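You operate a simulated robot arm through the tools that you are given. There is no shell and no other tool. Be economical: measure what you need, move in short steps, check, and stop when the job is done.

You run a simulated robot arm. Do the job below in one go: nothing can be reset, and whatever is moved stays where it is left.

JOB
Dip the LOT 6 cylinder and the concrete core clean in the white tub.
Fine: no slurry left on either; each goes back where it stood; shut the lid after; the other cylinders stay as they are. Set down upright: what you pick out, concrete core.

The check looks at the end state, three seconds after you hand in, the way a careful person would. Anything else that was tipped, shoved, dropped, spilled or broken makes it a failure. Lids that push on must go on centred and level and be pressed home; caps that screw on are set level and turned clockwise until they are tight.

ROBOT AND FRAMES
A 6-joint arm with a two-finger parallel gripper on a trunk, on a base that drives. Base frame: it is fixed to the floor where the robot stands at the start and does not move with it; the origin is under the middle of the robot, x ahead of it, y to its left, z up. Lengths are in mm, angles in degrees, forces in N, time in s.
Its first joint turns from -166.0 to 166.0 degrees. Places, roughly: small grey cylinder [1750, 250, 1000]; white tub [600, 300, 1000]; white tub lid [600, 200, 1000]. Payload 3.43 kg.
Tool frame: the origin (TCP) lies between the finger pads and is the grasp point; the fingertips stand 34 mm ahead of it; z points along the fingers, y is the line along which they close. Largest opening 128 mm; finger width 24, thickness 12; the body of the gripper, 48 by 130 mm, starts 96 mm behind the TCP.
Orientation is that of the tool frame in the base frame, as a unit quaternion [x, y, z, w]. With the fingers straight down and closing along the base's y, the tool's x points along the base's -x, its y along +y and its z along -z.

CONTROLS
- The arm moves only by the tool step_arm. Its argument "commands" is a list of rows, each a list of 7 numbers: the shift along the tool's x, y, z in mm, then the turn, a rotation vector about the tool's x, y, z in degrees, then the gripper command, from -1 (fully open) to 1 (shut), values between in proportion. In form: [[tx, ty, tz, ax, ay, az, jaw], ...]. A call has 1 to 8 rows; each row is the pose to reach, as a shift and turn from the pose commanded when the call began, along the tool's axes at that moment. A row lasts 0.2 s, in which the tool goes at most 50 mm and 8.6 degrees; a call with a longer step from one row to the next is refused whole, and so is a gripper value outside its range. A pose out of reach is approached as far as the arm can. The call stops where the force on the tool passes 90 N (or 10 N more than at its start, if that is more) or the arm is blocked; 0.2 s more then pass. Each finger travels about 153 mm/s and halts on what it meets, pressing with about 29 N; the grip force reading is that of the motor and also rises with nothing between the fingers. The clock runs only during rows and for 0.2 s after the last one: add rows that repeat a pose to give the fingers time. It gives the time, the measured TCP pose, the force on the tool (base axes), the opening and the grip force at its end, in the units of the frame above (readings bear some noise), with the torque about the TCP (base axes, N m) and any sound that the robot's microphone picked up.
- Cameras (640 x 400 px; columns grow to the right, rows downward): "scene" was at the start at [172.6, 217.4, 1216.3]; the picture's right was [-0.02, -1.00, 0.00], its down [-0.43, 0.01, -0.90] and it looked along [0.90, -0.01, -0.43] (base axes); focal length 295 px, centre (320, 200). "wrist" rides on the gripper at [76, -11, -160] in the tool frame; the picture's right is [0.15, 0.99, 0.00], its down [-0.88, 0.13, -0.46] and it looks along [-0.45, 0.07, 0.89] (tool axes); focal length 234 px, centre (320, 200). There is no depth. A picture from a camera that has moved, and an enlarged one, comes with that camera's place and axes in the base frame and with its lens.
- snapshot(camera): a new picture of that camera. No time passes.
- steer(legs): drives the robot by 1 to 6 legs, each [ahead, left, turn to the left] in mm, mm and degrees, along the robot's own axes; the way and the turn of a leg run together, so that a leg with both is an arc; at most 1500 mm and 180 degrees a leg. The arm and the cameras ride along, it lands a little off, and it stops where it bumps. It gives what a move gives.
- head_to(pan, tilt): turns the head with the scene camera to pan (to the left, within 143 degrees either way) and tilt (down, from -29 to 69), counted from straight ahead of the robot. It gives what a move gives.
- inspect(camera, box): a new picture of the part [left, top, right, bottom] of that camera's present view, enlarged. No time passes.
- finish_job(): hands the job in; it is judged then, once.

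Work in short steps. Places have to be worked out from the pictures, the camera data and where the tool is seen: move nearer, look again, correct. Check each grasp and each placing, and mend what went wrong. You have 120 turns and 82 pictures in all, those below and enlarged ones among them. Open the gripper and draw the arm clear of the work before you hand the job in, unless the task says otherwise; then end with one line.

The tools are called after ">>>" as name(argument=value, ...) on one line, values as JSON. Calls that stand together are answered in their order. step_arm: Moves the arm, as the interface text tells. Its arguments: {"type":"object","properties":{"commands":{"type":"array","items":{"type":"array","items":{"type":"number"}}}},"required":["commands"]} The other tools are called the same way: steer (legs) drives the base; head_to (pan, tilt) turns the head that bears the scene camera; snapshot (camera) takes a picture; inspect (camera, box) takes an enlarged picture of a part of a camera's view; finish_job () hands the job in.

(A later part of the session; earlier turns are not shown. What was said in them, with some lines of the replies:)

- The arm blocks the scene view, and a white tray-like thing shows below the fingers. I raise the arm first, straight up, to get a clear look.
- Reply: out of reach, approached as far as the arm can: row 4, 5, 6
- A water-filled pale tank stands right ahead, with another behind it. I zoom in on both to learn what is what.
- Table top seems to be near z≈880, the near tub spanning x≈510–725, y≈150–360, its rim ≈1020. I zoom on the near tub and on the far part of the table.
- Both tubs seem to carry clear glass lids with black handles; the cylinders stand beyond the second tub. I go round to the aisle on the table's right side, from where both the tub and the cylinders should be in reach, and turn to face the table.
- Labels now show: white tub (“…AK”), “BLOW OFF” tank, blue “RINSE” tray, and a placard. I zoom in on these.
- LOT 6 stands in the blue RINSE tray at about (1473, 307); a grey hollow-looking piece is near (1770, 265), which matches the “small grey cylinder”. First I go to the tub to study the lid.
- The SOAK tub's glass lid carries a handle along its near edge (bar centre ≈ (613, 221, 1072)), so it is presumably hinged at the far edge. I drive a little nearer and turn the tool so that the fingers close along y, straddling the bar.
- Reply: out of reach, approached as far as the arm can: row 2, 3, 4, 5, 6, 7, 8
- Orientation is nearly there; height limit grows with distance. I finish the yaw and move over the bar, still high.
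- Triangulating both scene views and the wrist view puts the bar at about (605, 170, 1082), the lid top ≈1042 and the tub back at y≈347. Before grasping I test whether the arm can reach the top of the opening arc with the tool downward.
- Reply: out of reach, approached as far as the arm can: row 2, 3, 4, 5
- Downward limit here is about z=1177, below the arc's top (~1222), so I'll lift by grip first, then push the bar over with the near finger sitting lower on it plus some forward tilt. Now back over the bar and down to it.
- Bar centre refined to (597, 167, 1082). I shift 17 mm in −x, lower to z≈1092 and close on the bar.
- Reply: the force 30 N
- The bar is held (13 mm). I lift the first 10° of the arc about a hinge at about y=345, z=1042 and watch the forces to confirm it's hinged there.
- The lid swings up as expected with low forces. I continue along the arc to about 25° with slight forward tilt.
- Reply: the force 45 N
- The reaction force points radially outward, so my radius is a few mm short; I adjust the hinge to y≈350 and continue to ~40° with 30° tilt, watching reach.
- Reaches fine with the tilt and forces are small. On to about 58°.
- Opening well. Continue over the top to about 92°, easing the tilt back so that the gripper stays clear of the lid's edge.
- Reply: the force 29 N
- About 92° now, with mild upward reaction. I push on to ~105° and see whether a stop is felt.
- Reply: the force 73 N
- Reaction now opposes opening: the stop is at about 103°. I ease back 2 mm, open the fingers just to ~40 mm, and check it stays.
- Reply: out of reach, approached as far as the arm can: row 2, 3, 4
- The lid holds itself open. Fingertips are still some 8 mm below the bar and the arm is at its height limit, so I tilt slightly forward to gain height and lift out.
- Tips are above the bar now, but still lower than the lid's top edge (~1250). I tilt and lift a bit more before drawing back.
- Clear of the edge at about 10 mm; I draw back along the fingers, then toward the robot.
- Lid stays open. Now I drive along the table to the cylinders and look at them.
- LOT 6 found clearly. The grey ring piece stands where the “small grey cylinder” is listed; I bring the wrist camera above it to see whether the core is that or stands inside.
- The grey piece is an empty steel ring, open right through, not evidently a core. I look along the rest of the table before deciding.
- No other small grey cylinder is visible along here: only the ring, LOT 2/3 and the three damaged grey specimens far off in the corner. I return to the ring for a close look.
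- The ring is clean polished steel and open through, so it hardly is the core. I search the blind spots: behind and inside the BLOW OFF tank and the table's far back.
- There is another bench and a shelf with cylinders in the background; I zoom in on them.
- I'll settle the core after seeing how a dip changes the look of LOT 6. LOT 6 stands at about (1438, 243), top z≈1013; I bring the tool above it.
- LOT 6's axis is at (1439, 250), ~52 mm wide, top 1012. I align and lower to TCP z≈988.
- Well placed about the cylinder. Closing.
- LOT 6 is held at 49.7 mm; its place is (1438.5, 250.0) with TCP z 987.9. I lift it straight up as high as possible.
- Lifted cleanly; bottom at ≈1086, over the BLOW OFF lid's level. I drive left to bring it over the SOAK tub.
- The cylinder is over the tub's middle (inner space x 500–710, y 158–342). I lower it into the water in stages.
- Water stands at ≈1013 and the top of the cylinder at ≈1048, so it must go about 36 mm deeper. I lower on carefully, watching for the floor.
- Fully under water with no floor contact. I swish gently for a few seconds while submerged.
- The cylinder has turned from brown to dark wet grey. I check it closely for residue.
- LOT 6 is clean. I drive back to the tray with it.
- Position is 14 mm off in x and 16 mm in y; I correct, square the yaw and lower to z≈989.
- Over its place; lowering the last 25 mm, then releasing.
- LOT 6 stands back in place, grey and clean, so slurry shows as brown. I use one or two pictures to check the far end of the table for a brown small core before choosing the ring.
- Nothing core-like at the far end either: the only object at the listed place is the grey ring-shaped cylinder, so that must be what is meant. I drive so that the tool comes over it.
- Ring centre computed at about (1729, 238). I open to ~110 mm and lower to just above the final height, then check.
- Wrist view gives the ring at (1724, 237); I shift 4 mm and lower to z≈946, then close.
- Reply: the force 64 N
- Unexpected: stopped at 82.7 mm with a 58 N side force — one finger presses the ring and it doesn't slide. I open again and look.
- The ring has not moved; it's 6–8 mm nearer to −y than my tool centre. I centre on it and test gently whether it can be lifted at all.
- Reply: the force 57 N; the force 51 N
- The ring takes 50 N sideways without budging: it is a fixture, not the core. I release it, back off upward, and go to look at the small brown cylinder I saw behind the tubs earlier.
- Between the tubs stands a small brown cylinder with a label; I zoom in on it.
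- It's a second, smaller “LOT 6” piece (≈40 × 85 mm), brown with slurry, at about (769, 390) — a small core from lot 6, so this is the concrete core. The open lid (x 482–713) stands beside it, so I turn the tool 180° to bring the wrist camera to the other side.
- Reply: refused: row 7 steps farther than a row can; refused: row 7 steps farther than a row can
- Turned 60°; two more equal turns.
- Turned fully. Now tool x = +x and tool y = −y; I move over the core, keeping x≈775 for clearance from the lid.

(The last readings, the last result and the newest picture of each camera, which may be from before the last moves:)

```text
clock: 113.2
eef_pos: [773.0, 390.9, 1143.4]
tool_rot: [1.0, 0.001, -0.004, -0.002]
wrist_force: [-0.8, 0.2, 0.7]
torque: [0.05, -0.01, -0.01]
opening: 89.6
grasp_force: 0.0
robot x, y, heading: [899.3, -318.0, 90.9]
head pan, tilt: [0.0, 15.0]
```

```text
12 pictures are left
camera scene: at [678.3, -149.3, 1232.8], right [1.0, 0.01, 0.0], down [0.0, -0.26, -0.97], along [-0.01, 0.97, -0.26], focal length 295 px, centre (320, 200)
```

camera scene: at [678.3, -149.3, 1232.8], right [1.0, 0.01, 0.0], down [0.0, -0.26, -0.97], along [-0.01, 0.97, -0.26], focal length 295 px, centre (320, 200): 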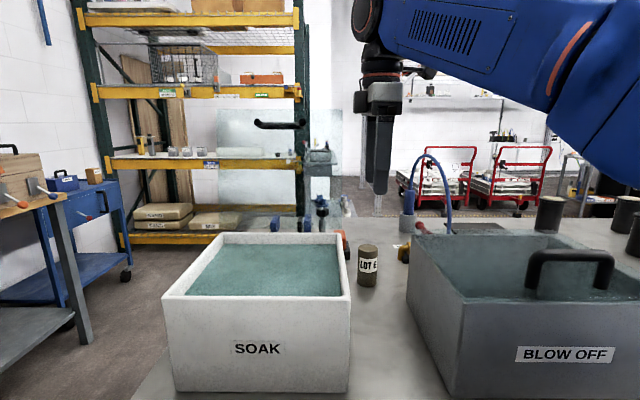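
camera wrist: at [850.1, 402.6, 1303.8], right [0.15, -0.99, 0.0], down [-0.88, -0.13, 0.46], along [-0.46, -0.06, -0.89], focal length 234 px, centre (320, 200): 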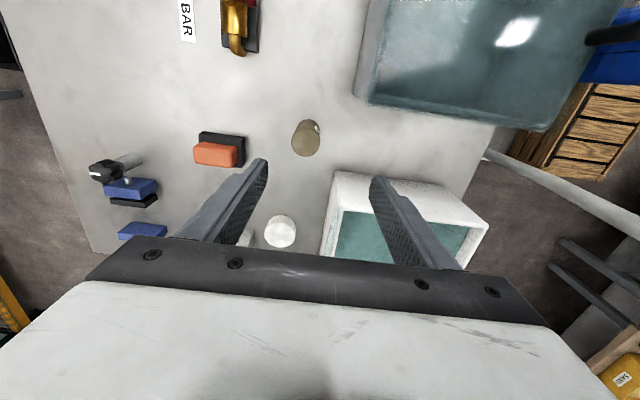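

Core estimates: scene (770, 394), wrist (771, 413). I lower to just above its top at y≈404 and look again, comparing it against the fingertips.

>>> step_arm(commands=[[0, -13, 30, 0, 0, 0, -0.4], [0, -13, 70, 0, 0, 0, -0.4], [0, -13, 105, 0, 0, 0, -0.4]])

>>> inspect(camera="wrist", box=[220, 100, 420, 260])

```text
clock: 114.0
eef_pos: [773.2, 404.1, 1036.5]
tool_rot: [1.0, 0.002, -0.002, -0.002]
wrist_force: [-0.4, -0.1, 0.4]
torque: [0.0, 0.05, 0.02]
opening: 89.7
grasp_force: 0.1
robot x, y, heading: [900.2, -319.3, 90.8]
head pan, tilt: [0.0, 15.0]
```

```text
2.50 times, centred on (320, 180) of wrist
camera zoom: at [849.5, 415.9, 1196.7], right [0.15, -0.99, 0.0], down [-0.88, -0.13, 0.46], along [-0.46, -0.06, -0.89], focal length 585 px, centre (320, 250)
```

zoom: 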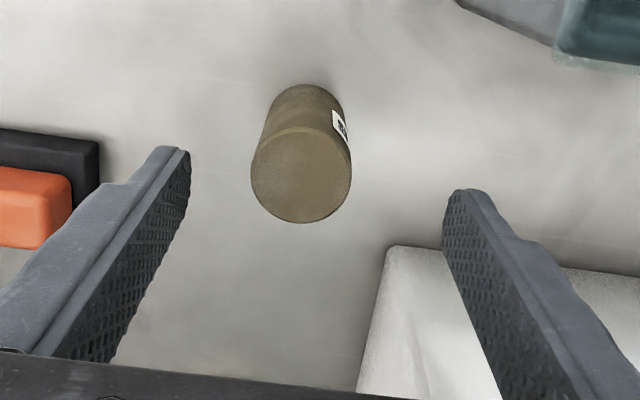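

Relative to the fingertips the core is ≈6 mm further in +y (y≈410). I adjust, descend to z≈960 and close.

>>> step_arm(commands=[[-2, -6, 0, 0, 0, 0, -0.4], [-2, -6, 35, 0, 0, 0, -0.4], [-2, -6, 77, 0, 0, 0, -0.4], [-2, -6, 77, 0, 0, 0, 0], [-2, -6, 77, 0, 0, 0, 0.4], [-2, -6, 77, 0, 0, 0, 1], [-2, -6, 77, 0, 0, 0, 1]])

```text
clock: 115.6
eef_pos: [768.8, 410.9, 961.1]
tool_rot: [1.0, 0.001, -0.004, -0.002]
wrist_force: [0.3, 0.9, 0.0]
torque: [0.05, 0.01, 0.02]
opening: 39.2
grasp_force: 29.1
robot x, y, heading: [900.3, -320.6, 91.0]
head pan, tilt: [0.0, 15.0]
```

Core held (39 mm), at (769.5, 410.5, z 961). I lift, come out toward the robot away from the lid, then over the tub.

>>> step_arm(commands=[[0, 0, -20, 0, 0, 0, 1], [0, 0, -60, 0, 0, 0, 1], [0, 0, -105, 0, 0, 0, 1], [0, 0, -150, 0, 0, 0, 1], [0, 0, -180, 0, 0, 0, 1], [0, 40, -180, 0, 0, 0, 1], [0, 85, -180, 0, 0, 0, 1], [0, 130, -180, 0, 0, 0, 1]])

>>> step_arm(commands=[[-15, 30, 0, 0, 0, 0, 1], [-60, 32, 0, 0, 0, 0, 1], [-105, 32, 0, 0, 0, 0, 1], [-145, 32, 0, 0, 0, 0, 1], [-160, 32, 0, 0, 0, 0, 1]])

>>> snapshot(camera="scene")

```text
clock: 117.4
eef_pos: [771.1, 280.0, 1141.6]
tool_rot: [1.0, 0.001, -0.003, -0.001]
wrist_force: [0.0, 1.0, -3.0]
torque: [-0.07, -0.1, -0.03]
opening: 39.1
grasp_force: 29.2
robot x, y, heading: [899.7, -318.5, 90.6]
head pan, tilt: [0.0, 15.0]
```

```text
clock: 118.6
eef_pos: [613.6, 247.6, 1143.4]
tool_rot: [1.0, 0.001, -0.004, -0.001]
wrist_force: [0.9, 0.2, -2.3]
torque: [0.02, 0.05, -0.03]
opening: 39.3
grasp_force: 29.4
robot x, y, heading: [901.2, -315.8, 90.9]
head pan, tilt: [0.0, 15.0]
```

```text
10 pictures are left
camera scene: at [678.3, -149.2, 1232.8], right [1.0, 0.01, 0.0], down [0.0, -0.26, -0.97], along [-0.01, 0.97, -0.26], focal length 295 px, centre (320, 200)
```

scene: 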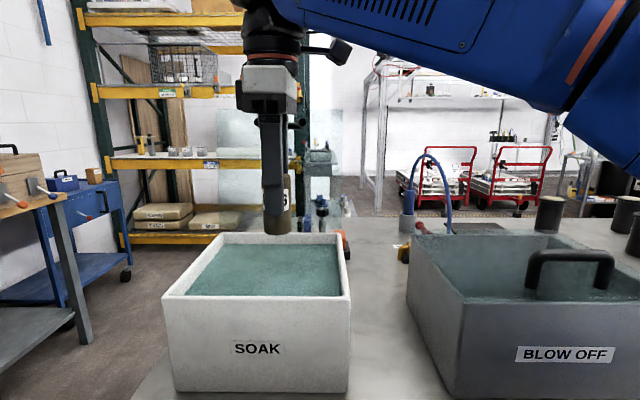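

Core is over the tub. I lower it to z≈976 (top about 10 mm under water), swish, and lift out.

>>> step_arm(commands=[[0, 0, 40, 0, 0, 0, 1], [0, 0, 85, 0, 0, 0, 1], [0, 0, 125, 0, 0, 0, 1], [0, 0, 150, 0, 0, 0, 1], [0, 0, 167, 0, 0, 0, 1]])

>>> step_arm(commands=[[12, 0, 0, 0, 0, 0, 1], [0, 12, 0, 0, 0, 0, 1], [-12, 0, 0, 0, 0, 0, 1], [0, -12, 0, 0, 0, 0, 1], [12, 0, 0, 0, 0, 0, 1], [0, 12, 0, 0, 0, 0, 1], [-12, 0, 0, 0, 0, 0, 1], [0, 0, 0, 0, 0, 0, 1]])

>>> step_arm(commands=[[12, 0, 0, 0, 0, 0, 1], [0, 12, 0, 0, 0, 0, 1], [-12, 0, 0, 0, 0, 0, 1], [0, -12, 0, 0, 0, 0, 1], [12, 0, 0, 0, 0, 0, 1], [0, 12, 0, 0, 0, 0, 1], [-12, 0, 0, 0, 0, 0, 1], [0, 0, 0, 0, 0, 0, 1]])

>>> step_arm(commands=[[0, 0, -20, 0, 0, 0, 1], [0, 0, -55, 0, 0, 0, 1], [0, 0, -95, 0, 0, 0, 1], [0, 0, -135, 0, 0, 0, 1], [0, 0, -167, 0, 0, 0, 1]])

>>> inspect(camera="wrist", box=[220, 100, 420, 260])

```text
clock: 119.8
eef_pos: [613.1, 246.8, 974.8]
tool_rot: [1.0, 0.001, -0.003, -0.002]
wrist_force: [-1.0, 0.2, -3.4]
torque: [-0.04, -0.01, -0.02]
opening: 39.5
grasp_force: 29.4
robot x, y, heading: [896.9, -317.9, 90.8]
head pan, tilt: [0.0, 15.0]
```

```text
clock: 121.6
eef_pos: [610.7, 246.1, 974.0]
tool_rot: [1.0, 0.002, -0.003, -0.002]
wrist_force: [-1.3, -0.4, 4.6]
torque: [-0.18, 0.04, 0.0]
opening: 39.0
grasp_force: 29.2
robot x, y, heading: [896.4, -317.5, 90.7]
head pan, tilt: [0.0, 15.0]
```

```text
clock: 123.4
eef_pos: [609.9, 248.8, 974.2]
tool_rot: [1.0, 0.001, -0.003, -0.002]
wrist_force: [0.0, 0.6, -1.9]
torque: [0.01, -0.01, -0.01]
opening: 39.3
grasp_force: 29.5
robot x, y, heading: [900.6, -317.4, 90.5]
head pan, tilt: [0.0, 15.0]
```

```text
clock: 124.6
eef_pos: [611.3, 243.7, 1144.4]
tool_rot: [1.0, 0.001, -0.003, -0.002]
wrist_force: [-0.2, -0.6, -2.0]
torque: [0.0, 0.01, 0.03]
opening: 39.1
grasp_force: 29.1
robot x, y, heading: [902.3, -317.2, 90.5]
head pan, tilt: [0.0, 15.0]
```

```text
2.50 times, centred on (320, 180) of wrist
camera zoom: at [687.8, 257.5, 1304.0], right [0.15, -0.99, 0.0], down [-0.88, -0.13, 0.46], along [-0.46, -0.06, -0.89], focal length 585 px, centre (320, 250)
```

zoom: 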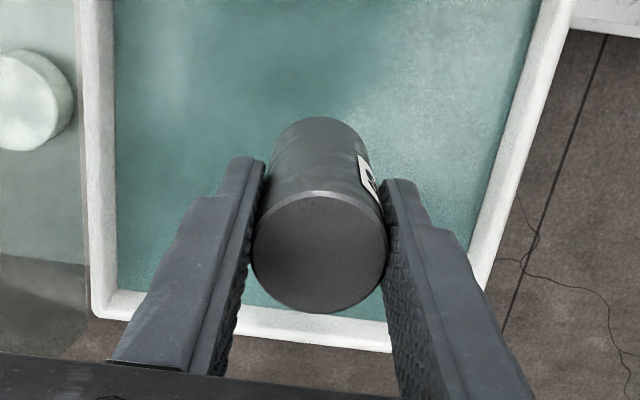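

Core is clean dark grey. Now back by the same route: +x first, then +y beside the lid.

>>> step_arm(commands=[[45, 0, 0, 0, 0, 0, 1], [90, 0, 0, 0, 0, 0, 1], [135, 0, 0, 0, 0, 0, 1], [159, -20, 0, 0, 0, 0, 1], [159, -65, 0, 0, 0, 0, 1], [159, -110, 0, 0, 0, 0, 1], [159, -150, 0, 0, 0, 0, 1], [159, -166, 0, 0, 0, 0, 1]])

>>> step_arm(commands=[[0, 0, 40, 0, 0, 0, 1], [0, 0, 85, 0, 0, 0, 1], [0, 0, 130, 0, 0, 0, 1], [0, 0, 165, 0, 0, 0, 1]])

```text
clock: 126.4
eef_pos: [770.8, 414.4, 1142.4]
tool_rot: [1.0, 0.002, -0.003, -0.002]
wrist_force: [0.7, -0.8, -0.9]
torque: [0.03, 0.06, -0.01]
opening: 39.2
grasp_force: 29.0
robot x, y, heading: [900.3, -318.9, 90.7]
head pan, tilt: [0.0, 15.0]
```

```text
clock: 127.4
eef_pos: [769.4, 415.2, 977.2]
tool_rot: [1.0, 0.001, -0.003, -0.002]
wrist_force: [-0.5, 0.1, -2.6]
torque: [0.01, 0.0, -0.04]
opening: 39.5
grasp_force: 29.0
robot x, y, heading: [899.9, -316.2, 90.9]
head pan, tilt: [0.0, 15.0]
```

Correct y by −4 mm and lower in small steps to z≈961.

>>> step_arm(commands=[[0, 4.3, 6, 0, 0, 0, 1], [0, 4.3, 11, 0, 0, 0, 1], [0, 4.3, 14, 0, 0, 0, 1], [0, 4.3, 16, 0, 0, 0, 1], [0, 4.3, 16, 0, 0, 0, 1]])

```text
clock: 128.6
eef_pos: [769.6, 409.2, 959.9]
tool_rot: [1.0, 0.001, -0.003, -0.001]
wrist_force: [1.7, 3.1, 16.9]
torque: [-0.25, -0.01, 0.03]
opening: 39.3
grasp_force: 29.3
robot x, y, heading: [902.2, -320.0, 90.8]
head pan, tilt: [0.0, 15.0]
```

Firm contact with the table. Releasing and rising straight up.

>>> step_arm(commands=[[0, 0, -0.5, 0, 0, 0, 0.1], [0, 0, -0.5, 0, 0, 0, -0.2], [0, 0, -0.5, 0, 0, 0, -0.3], [0, 0, -0.5, 0, 0, 0, -0.3]])

>>> step_arm(commands=[[0, 0, -20, 0, 0, 0, -0.3], [0, 0, -60, 0, 0, 0, -0.3], [0, 0, -105, 0, 0, 0, -0.3], [0, 0, -150, 0, 0, 0, -0.3], [0, 0, -185, 0, 0, 0, -0.3], [0, 40, -185, 0, 0, 0, -0.3], [0, 85, -185, 0, 0, 0, -0.3], [0, 130, -185, 0, 0, 0, -0.3]])

>>> snapshot(camera="scene")

```text
clock: 129.6
eef_pos: [770.7, 409.7, 961.2]
tool_rot: [1.0, 0.001, -0.003, -0.002]
wrist_force: [0.6, -0.1, 0.6]
torque: [0.01, 0.02, 0.01]
opening: 83.1
grasp_force: 0.0
robot x, y, heading: [897.6, -320.4, 90.7]
head pan, tilt: [0.0, 15.0]
```

```text
clock: 131.4
eef_pos: [768.2, 280.4, 1145.2]
tool_rot: [1.0, 0.001, -0.002, -0.001]
wrist_force: [-0.1, 0.7, -0.3]
torque: [-0.02, 0.0, -0.02]
opening: 83.1
grasp_force: 0.0
robot x, y, heading: [899.7, -318.8, 90.6]
head pan, tilt: [0.0, 15.0]
```

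```text
8 pictures are left
camera scene: at [678.0, -148.8, 1232.7], right [1.0, 0.01, 0.0], down [0.0, -0.26, -0.97], along [-0.01, 0.97, -0.26], focal length 295 px, centre (320, 200)
```

scene: 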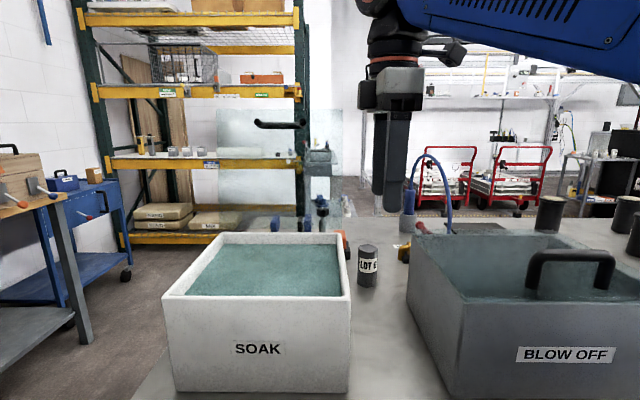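

The core stands where it stood, clean. Now the lid: I drive back to where I opened it so as to retrace the arc in reverse.

>>> steer(legs=[[0, 226, 0]])

>>> step_arm(commands=[[0, 0, -10, 8, 0, 0, 0.4], [0, 0, -20, 16, 0, 0, 0.4], [0, 0, -30, 24, 0, 0, 0.4], [0, 0, -45, 32, 0, 0, 0.4], [0, 0, -70, 40, 0, 0, 0.4], [0, 0, -100, 42, 0, 0, 0.4], [0, 0, -130, 42, 0, 0, 0.4], [0, 0, -160, 42, 0, 0, 0.4]])

```text
clock: 133.1
eef_pos: [537.3, 275.8, 1146.1]
tool_rot: [1.0, 0.003, -0.002, -0.002]
wrist_force: [-0.2, 0.5, -0.9]
torque: [-0.01, -0.02, 0.03]
opening: 83.2
grasp_force: 0.0
robot x, y, heading: [670.6, -322.5, 91.1]
head pan, tilt: [0.0, 15.0]
```

```text
clock: 134.9
eef_pos: [539.3, 276.8, 1308.0]
tool_rot: [0.933, 0.002, -0.005, -0.36]
wrist_force: [0.1, -0.4, -0.5]
torque: [0.01, 0.02, 0.02]
opening: 38.6
grasp_force: 0.2
robot x, y, heading: [670.4, -321.8, 90.9]
head pan, tilt: [0.0, 15.0]
```

Tilted 42° forward at z 1308. I move over the lid's top edge to the pose from which I left: (598, 419, 1304).

>>> step_arm(commands=[[25, -31, 18, 0, 0, 0, 0.4], [50, -62, 36, 0, 0, 0, 0.4], [59, -80, 54, 0, 0, 0, 0.4], [59, -97, 72, 0, 0, 0, 0.4], [59, -102.5, 98, 0, 0, 0, 0.4]])

>>> inspect(camera="scene", box=[240, 0, 480, 200])

```text
clock: 136.1
eef_pos: [596.5, 416.7, 1303.0]
tool_rot: [0.933, 0.001, -0.004, -0.359]
wrist_force: [-0.1, -0.3, 0.4]
torque: [0.02, 0.04, -0.01]
opening: 38.5
grasp_force: 0.0
robot x, y, heading: [671.0, -319.6, 91.0]
head pan, tilt: [0.0, 15.0]
```

```text
2.00 times, centred on (360, 100) of scene
camera zoom: at [448.6, -153.7, 1232.8], right [1.0, 0.02, 0.0], down [0.0, -0.26, -0.97], along [-0.02, 0.97, -0.26], focal length 590 px, centre (240, 400)
```

zoom: 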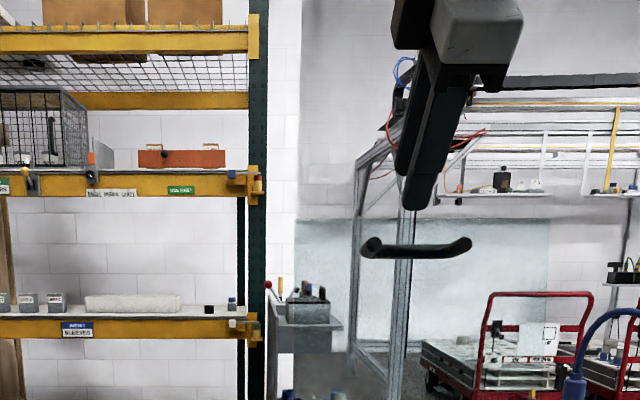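

Fingers are above the edge with the bar below. I come down onto the bar along the reverse of the exit path, reducing the tilt to 10°.

>>> step_arm(commands=[[0, 6.3, 15.9, -8, 0, 0, 0.4], [0, 13.3, 32.5, -16, 0, 0, 0.4], [0, 20.4, 46.3, -23, 0, 0, 0.4], [0, 28.3, 59.5, -29, 0, 0, 0.4], [0, 36.9, 70.5, -32, 0, 0, 0.4]])

>>> inspect(camera="scene", box=[240, 0, 480, 200])

```text
clock: 137.2
eef_pos: [597.4, 431.2, 1248.0]
tool_rot: [0.992, 0.004, -0.006, -0.125]
wrist_force: [-6.7, 4.4, 45.5]
torque: [-1.51, -0.38, -0.19]
opening: 29.7
grasp_force: 0.1
robot x, y, heading: [669.9, -322.0, 91.0]
head pan, tilt: [0.0, 15.0]
stopped in row 5: the force on the tool passed its limit at 116 N (the readings are from after the stop); the commanded pose is now the measured one
```

```text
2.00 times, centred on (360, 100) of scene
camera zoom: at [448.1, -154.6, 1232.9], right [1.0, 0.02, 0.0], down [0.0, -0.26, -0.97], along [-0.02, 0.97, -0.26], focal length 590 px, centre (240, 400)
```

zoom: 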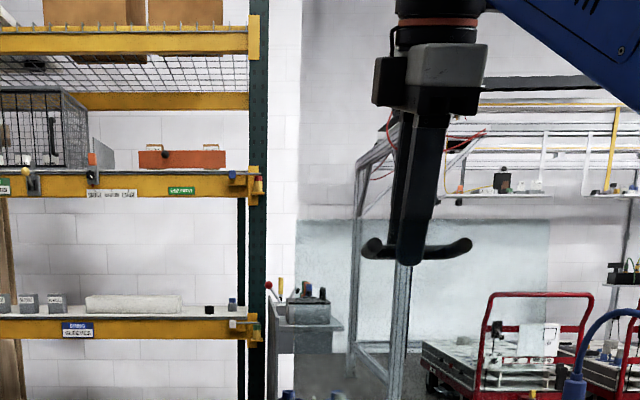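

One finger met the bar from above: the lid rests a little farther back than where I released it. I rise, shift ~15 mm toward +y with a wider opening, and come down again gently.

>>> step_arm(commands=[[0, 0, -8, 0, 0, 0, 0.4], [0, 0, -16, 0, 0, 0, 0.3], [0, -8, -14, -1, 0, 0, 0.3], [0, -15, -12, -2, 0, 0, 0.3]])

>>> step_arm(commands=[[0, 0, 8, 0, 0, 0, 0.3], [0, 0, 16, 0, 0, 0, 0.3], [0, 0, 24, 0, 0, 0, 0.3], [0, 0, 32, 0, 0, 0, 0.3]])

```text
clock: 138.2
eef_pos: [598.3, 443.7, 1250.4]
tool_rot: [0.994, 0.004, -0.007, -0.106]
wrist_force: [0.2, -2.3, 0.5]
torque: [-0.09, 0.01, -0.03]
opening: 45.8
grasp_force: 0.5
out of reach, approached as far as the arm can: row 3, 4
robot x, y, heading: [674.5, -322.7, 90.9]
head pan, tilt: [0.0, 15.0]
```

```text
clock: 139.2
eef_pos: [597.3, 450.6, 1217.8]
tool_rot: [0.995, 0.004, -0.006, -0.104]
wrist_force: [-0.6, 0.1, 0.7]
torque: [0.01, 0.01, 0.0]
opening: 45.0
grasp_force: 0.2
robot x, y, heading: [667.3, -323.4, 90.9]
head pan, tilt: [0.0, 15.0]
```

No contact on the way down; closing gently and reading the opening.

>>> step_arm(commands=[[0, 0, 0, 0, 0, 0, 0.7], [0, 0, 0, 0, 0, 0, 1], [0, 0, 0, 0, 0, 0, 1]])

>>> inspect(camera="scene", box=[240, 0, 480, 200])

```text
clock: 140.0
eef_pos: [596.7, 446.6, 1219.0]
tool_rot: [0.994, 0.005, -0.006, -0.104]
wrist_force: [-1.7, -54.5, -25.0]
torque: [0.54, 0.47, -0.66]
opening: 37.0
grasp_force: 28.8
robot x, y, heading: [669.8, -323.3, 90.9]
head pan, tilt: [0.0, 15.0]
```

```text
2.00 times, centred on (360, 100) of scene
camera zoom: at [448.2, -155.7, 1233.0], right [1.0, 0.02, 0.0], down [0.0, -0.26, -0.97], along [-0.02, 0.97, -0.26], focal length 590 px, centre (240, 400)
```

zoom: 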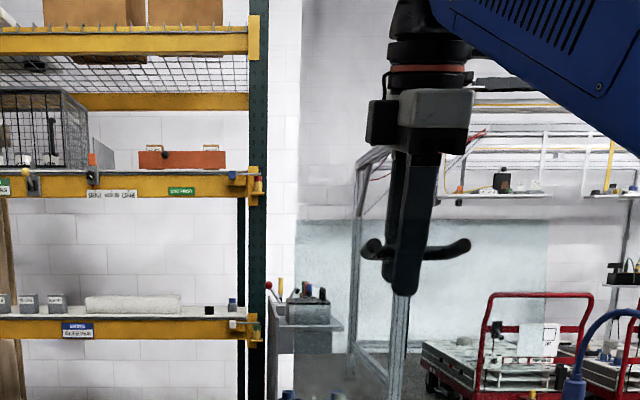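

The bar is inside the fingers but at the front finger; its centre is at y≈435. I open a little, shift −15 mm, and close on it.

>>> step_arm(commands=[[0, 0, 0, 0, 0, 0, 0.35], [0, 8, 0, 0, 0, 0, 0.4], [0, 14.5, 3, 0, 0, 0, 0.5], [0, 14.5, 3, 0, 0, 0, 1], [0, 14.5, 3, 0, 0, 0, 1]])

```text
clock: 141.2
eef_pos: [597.6, 435.1, 1211.9]
tool_rot: [0.995, 0.003, -0.005, -0.104]
wrist_force: [-0.6, -6.7, -5.5]
torque: [0.08, 0.12, -1.13]
opening: 13.7
grasp_force: 45.2
robot x, y, heading: [671.3, -320.7, 90.9]
head pan, tilt: [0.0, 15.0]
```

Gripped (13.7 mm), but the bar sits too deep in the fingers for the closed end of the arc. I loosen, rise 15 mm along the fingers, and re-grip.

>>> step_arm(commands=[[0, 0, 0, 0, 0, 0, 0.6], [0, 0, -8, 0, 0, 0, 0.6], [0, -1, -15, 0, 0, 0, 0.6], [0, -1, -15, 0, 0, 0, 1], [0, -1, -15, 0, 0, 0, 1]])

```text
clock: 142.4
eef_pos: [596.5, 432.5, 1226.5]
tool_rot: [0.995, 0.004, -0.005, -0.104]
wrist_force: [1.3, -26.4, -30.9]
torque: [-0.15, 0.29, -1.08]
opening: 13.4
grasp_force: 45.2
robot x, y, heading: [674.2, -322.1, 90.9]
head pan, tilt: [0.0, 15.0]
```

Re-gripped properly. Now I retrace the arc: first back over the top to the ~75° position.

>>> step_arm(commands=[[0, 11, -6.4, 3, 0, 0, 1], [0, 23, -12.5, 7, 0, 0, 1], [0, 34.3, -16.5, 10, 0, 0, 1], [0, 48, -22, 14, 0, 0, 1], [0, 62, -27, 17, 0, 0, 1], [0, 76, -30, 20, 0, 0, 1], [0, 89.6, -32.8, 23, 0, 0, 1]])

```text
clock: 144.0
eef_pos: [597.5, 339.9, 1241.4]
tool_rot: [0.954, 0.003, -0.006, -0.301]
wrist_force: [-9.5, -1.0, 4.9]
torque: [-0.03, 0.93, -0.6]
opening: 13.5
grasp_force: 44.9
robot x, y, heading: [671.2, -324.9, 90.8]
head pan, tilt: [0.0, 15.0]
```

Forces are small. On down to about 25° open.

>>> step_arm(commands=[[0, 26, -13.4, 0, 0, 0, 1], [0, 53.6, -22.9, 0, 0, 0, 1], [0, 81, -27.4, -2, 0, 0, 1], [0, 110, -27.6, -5, 0, 0, 1], [0, 135, -25.8, -12, 0, 0, 1], [0, 160, -21.4, -20, 0, 0, 1]])

```text
clock: 145.4
eef_pos: [599.9, 197.7, 1167.1]
tool_rot: [0.992, 0.003, -0.005, -0.129]
wrist_force: [8.0, 13.2, -12.3]
torque: [0.15, -0.32, -0.98]
opening: 13.4
grasp_force: 45.7
robot x, y, heading: [675.6, -319.3, 91.1]
head pan, tilt: [0.0, 15.0]
```

Continue to closed.

>>> step_arm(commands=[[0, 12, 10.3, -5, 0, 0, 1], [0, 23, 20.8, -10, 0, 0, 1], [0, 32, 31.8, -14.8, 0, 0, 1], [0, 41, 46, -14.8, 0, 0, 1], [0, 46, 55, -14.8, 0, 0, 1], [0, 49.6, 61, -14.8, 0, 0, 1]])

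>>> snapshot(camera="scene")

```text
clock: 146.8
eef_pos: [598.8, 165.9, 1096.5]
tool_rot: [1.0, 0.004, -0.007, -0.004]
wrist_force: [12.3, 24.4, 33.5]
torque: [0.41, -0.1, -0.29]
opening: 13.9
grasp_force: 45.1
robot x, y, heading: [670.4, -322.3, 90.7]
head pan, tilt: [0.0, 15.0]
```

```text
4 pictures are left
camera scene: at [449.0, -153.0, 1232.9], right [1.0, 0.02, 0.0], down [0.0, -0.26, -0.97], along [-0.02, 0.97, -0.26], focal length 295 px, centre (320, 200)
```

scene: 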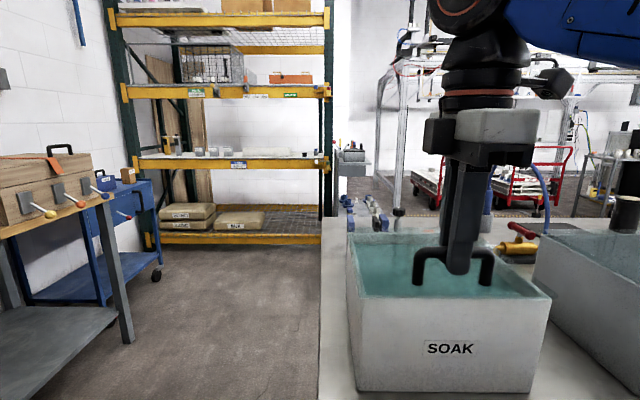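

The lid is down with a 33 N upward reaction. I release, rise, and back away, then verify.

>>> step_arm(commands=[[0, 0, 0, 0, 0, 0, 0.5], [0, 0, 0, 0, 0, 0, 0.2], [0, 0, 0, 0, 0, 0, 0.1], [0, 0, -15, 0, 0, 0, 0.1], [0, 0, -40, 0, 0, 0, 0.1], [0, 15, -55, 0, 0, 0, 0.1], [0, 45, -60, 0, 0, 0, 0.1], [0, 80, -60, 0, 0, 0, 0.1]])

>>> steer(legs=[[-250, 0, 0]])

>>> head_to(pan=-30, tilt=18)

>>> snapshot(camera="scene")

```text
clock: 148.6
eef_pos: [593.0, 92.0, 1133.3]
tool_rot: [1.0, 0.004, -0.007, -0.004]
wrist_force: [0.1, 1.0, 0.0]
torque: [-0.03, 0.0, 0.05]
opening: 57.7
grasp_force: 0.0
out of reach, approached as far as the arm can: row 6, 7, 8
robot x, y, heading: [671.7, -323.6, 91.1]
head pan, tilt: [0.0, 15.0]
```

```text
clock: 150.4
eef_pos: [598.0, -159.4, 1134.5]
tool_rot: [1.0, 0.004, -0.009, -0.005]
wrist_force: [0.5, -0.1, 0.4]
torque: [0.03, 0.01, -0.02]
opening: 57.5
grasp_force: 0.0
robot x, y, heading: [677.1, -574.1, 91.0]
head pan, tilt: [0.0, 15.0]
```

```text
clock: 151.3
eef_pos: [596.9, -158.5, 1133.7]
tool_rot: [1.0, 0.004, -0.009, -0.005]
wrist_force: [-0.9, -0.3, 0.2]
torque: [0.04, -0.01, 0.01]
opening: 57.5
grasp_force: 0.1
robot x, y, heading: [674.5, -573.2, 91.1]
head pan, tilt: [-30.0, 18.0]
```

```text
3 pictures are left
camera scene: at [499.7, -417.3, 1228.0], right [0.88, -0.48, 0.0], down [-0.15, -0.27, -0.95], along [0.46, 0.83, -0.31], focal length 295 px, centre (320, 200)
```

scene: 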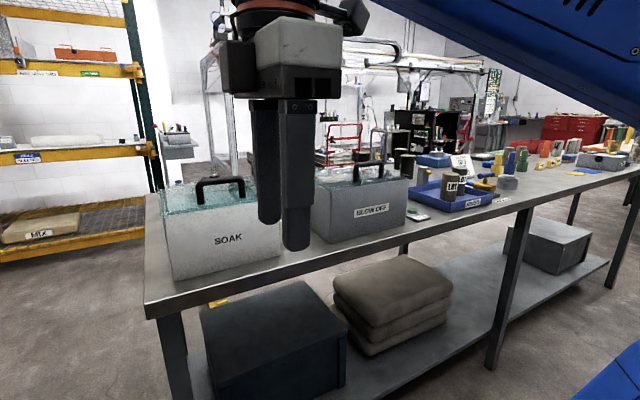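

>>> inspect(camera="scene", box=[140, 160, 300, 290])

>>> inspect(camera="scene", box=[380, 130, 540, 230])

```text
3.08 times, centred on (220, 225) of scene
camera zoom: at [499.7, -417.3, 1228.0], right [0.88, -0.48, 0.0], down [-0.15, -0.27, -0.95], along [0.46, 0.83, -0.31], focal length 908 px, centre (628, 123)
```

zoom: 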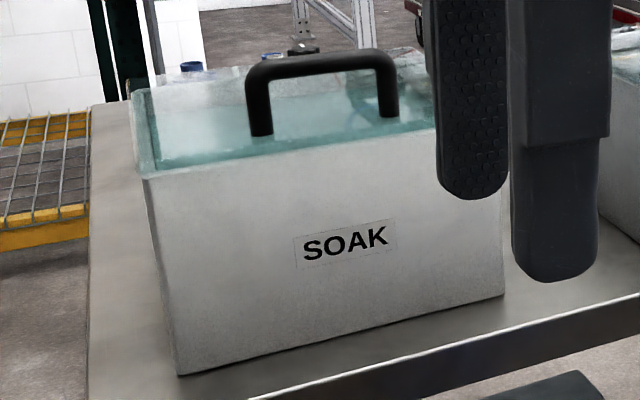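

```text
4.00 times, centred on (460, 180) of scene
camera zoom: at [499.7, -417.3, 1228.0], right [0.88, -0.48, 0.0], down [-0.15, -0.27, -0.95], along [0.46, 0.83, -0.31], focal length 1180 px, centre (-240, 280)
```

zoom: 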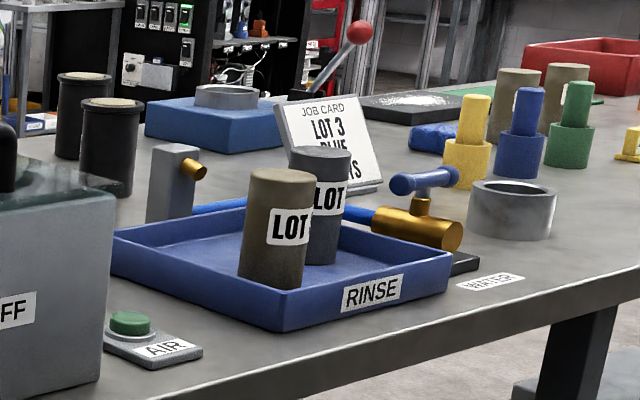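

The lid lies shut and level, both pieces stand clean in their places, nothing else was moved, and the gripper is open and clear. Handing in.

>>> finish_job()

```text
The job is handed in.
```

The LOT 6 cylinder and a small core were dipped clean, set back upright and the tub lid shut, but the core is my best guess. I took it to be the small LOT 6 piece between the tubs, because the only thing at the listed "small grey cylinder" spot was a fixed steel ring, which I pressed on (about 58 N) without moving it.
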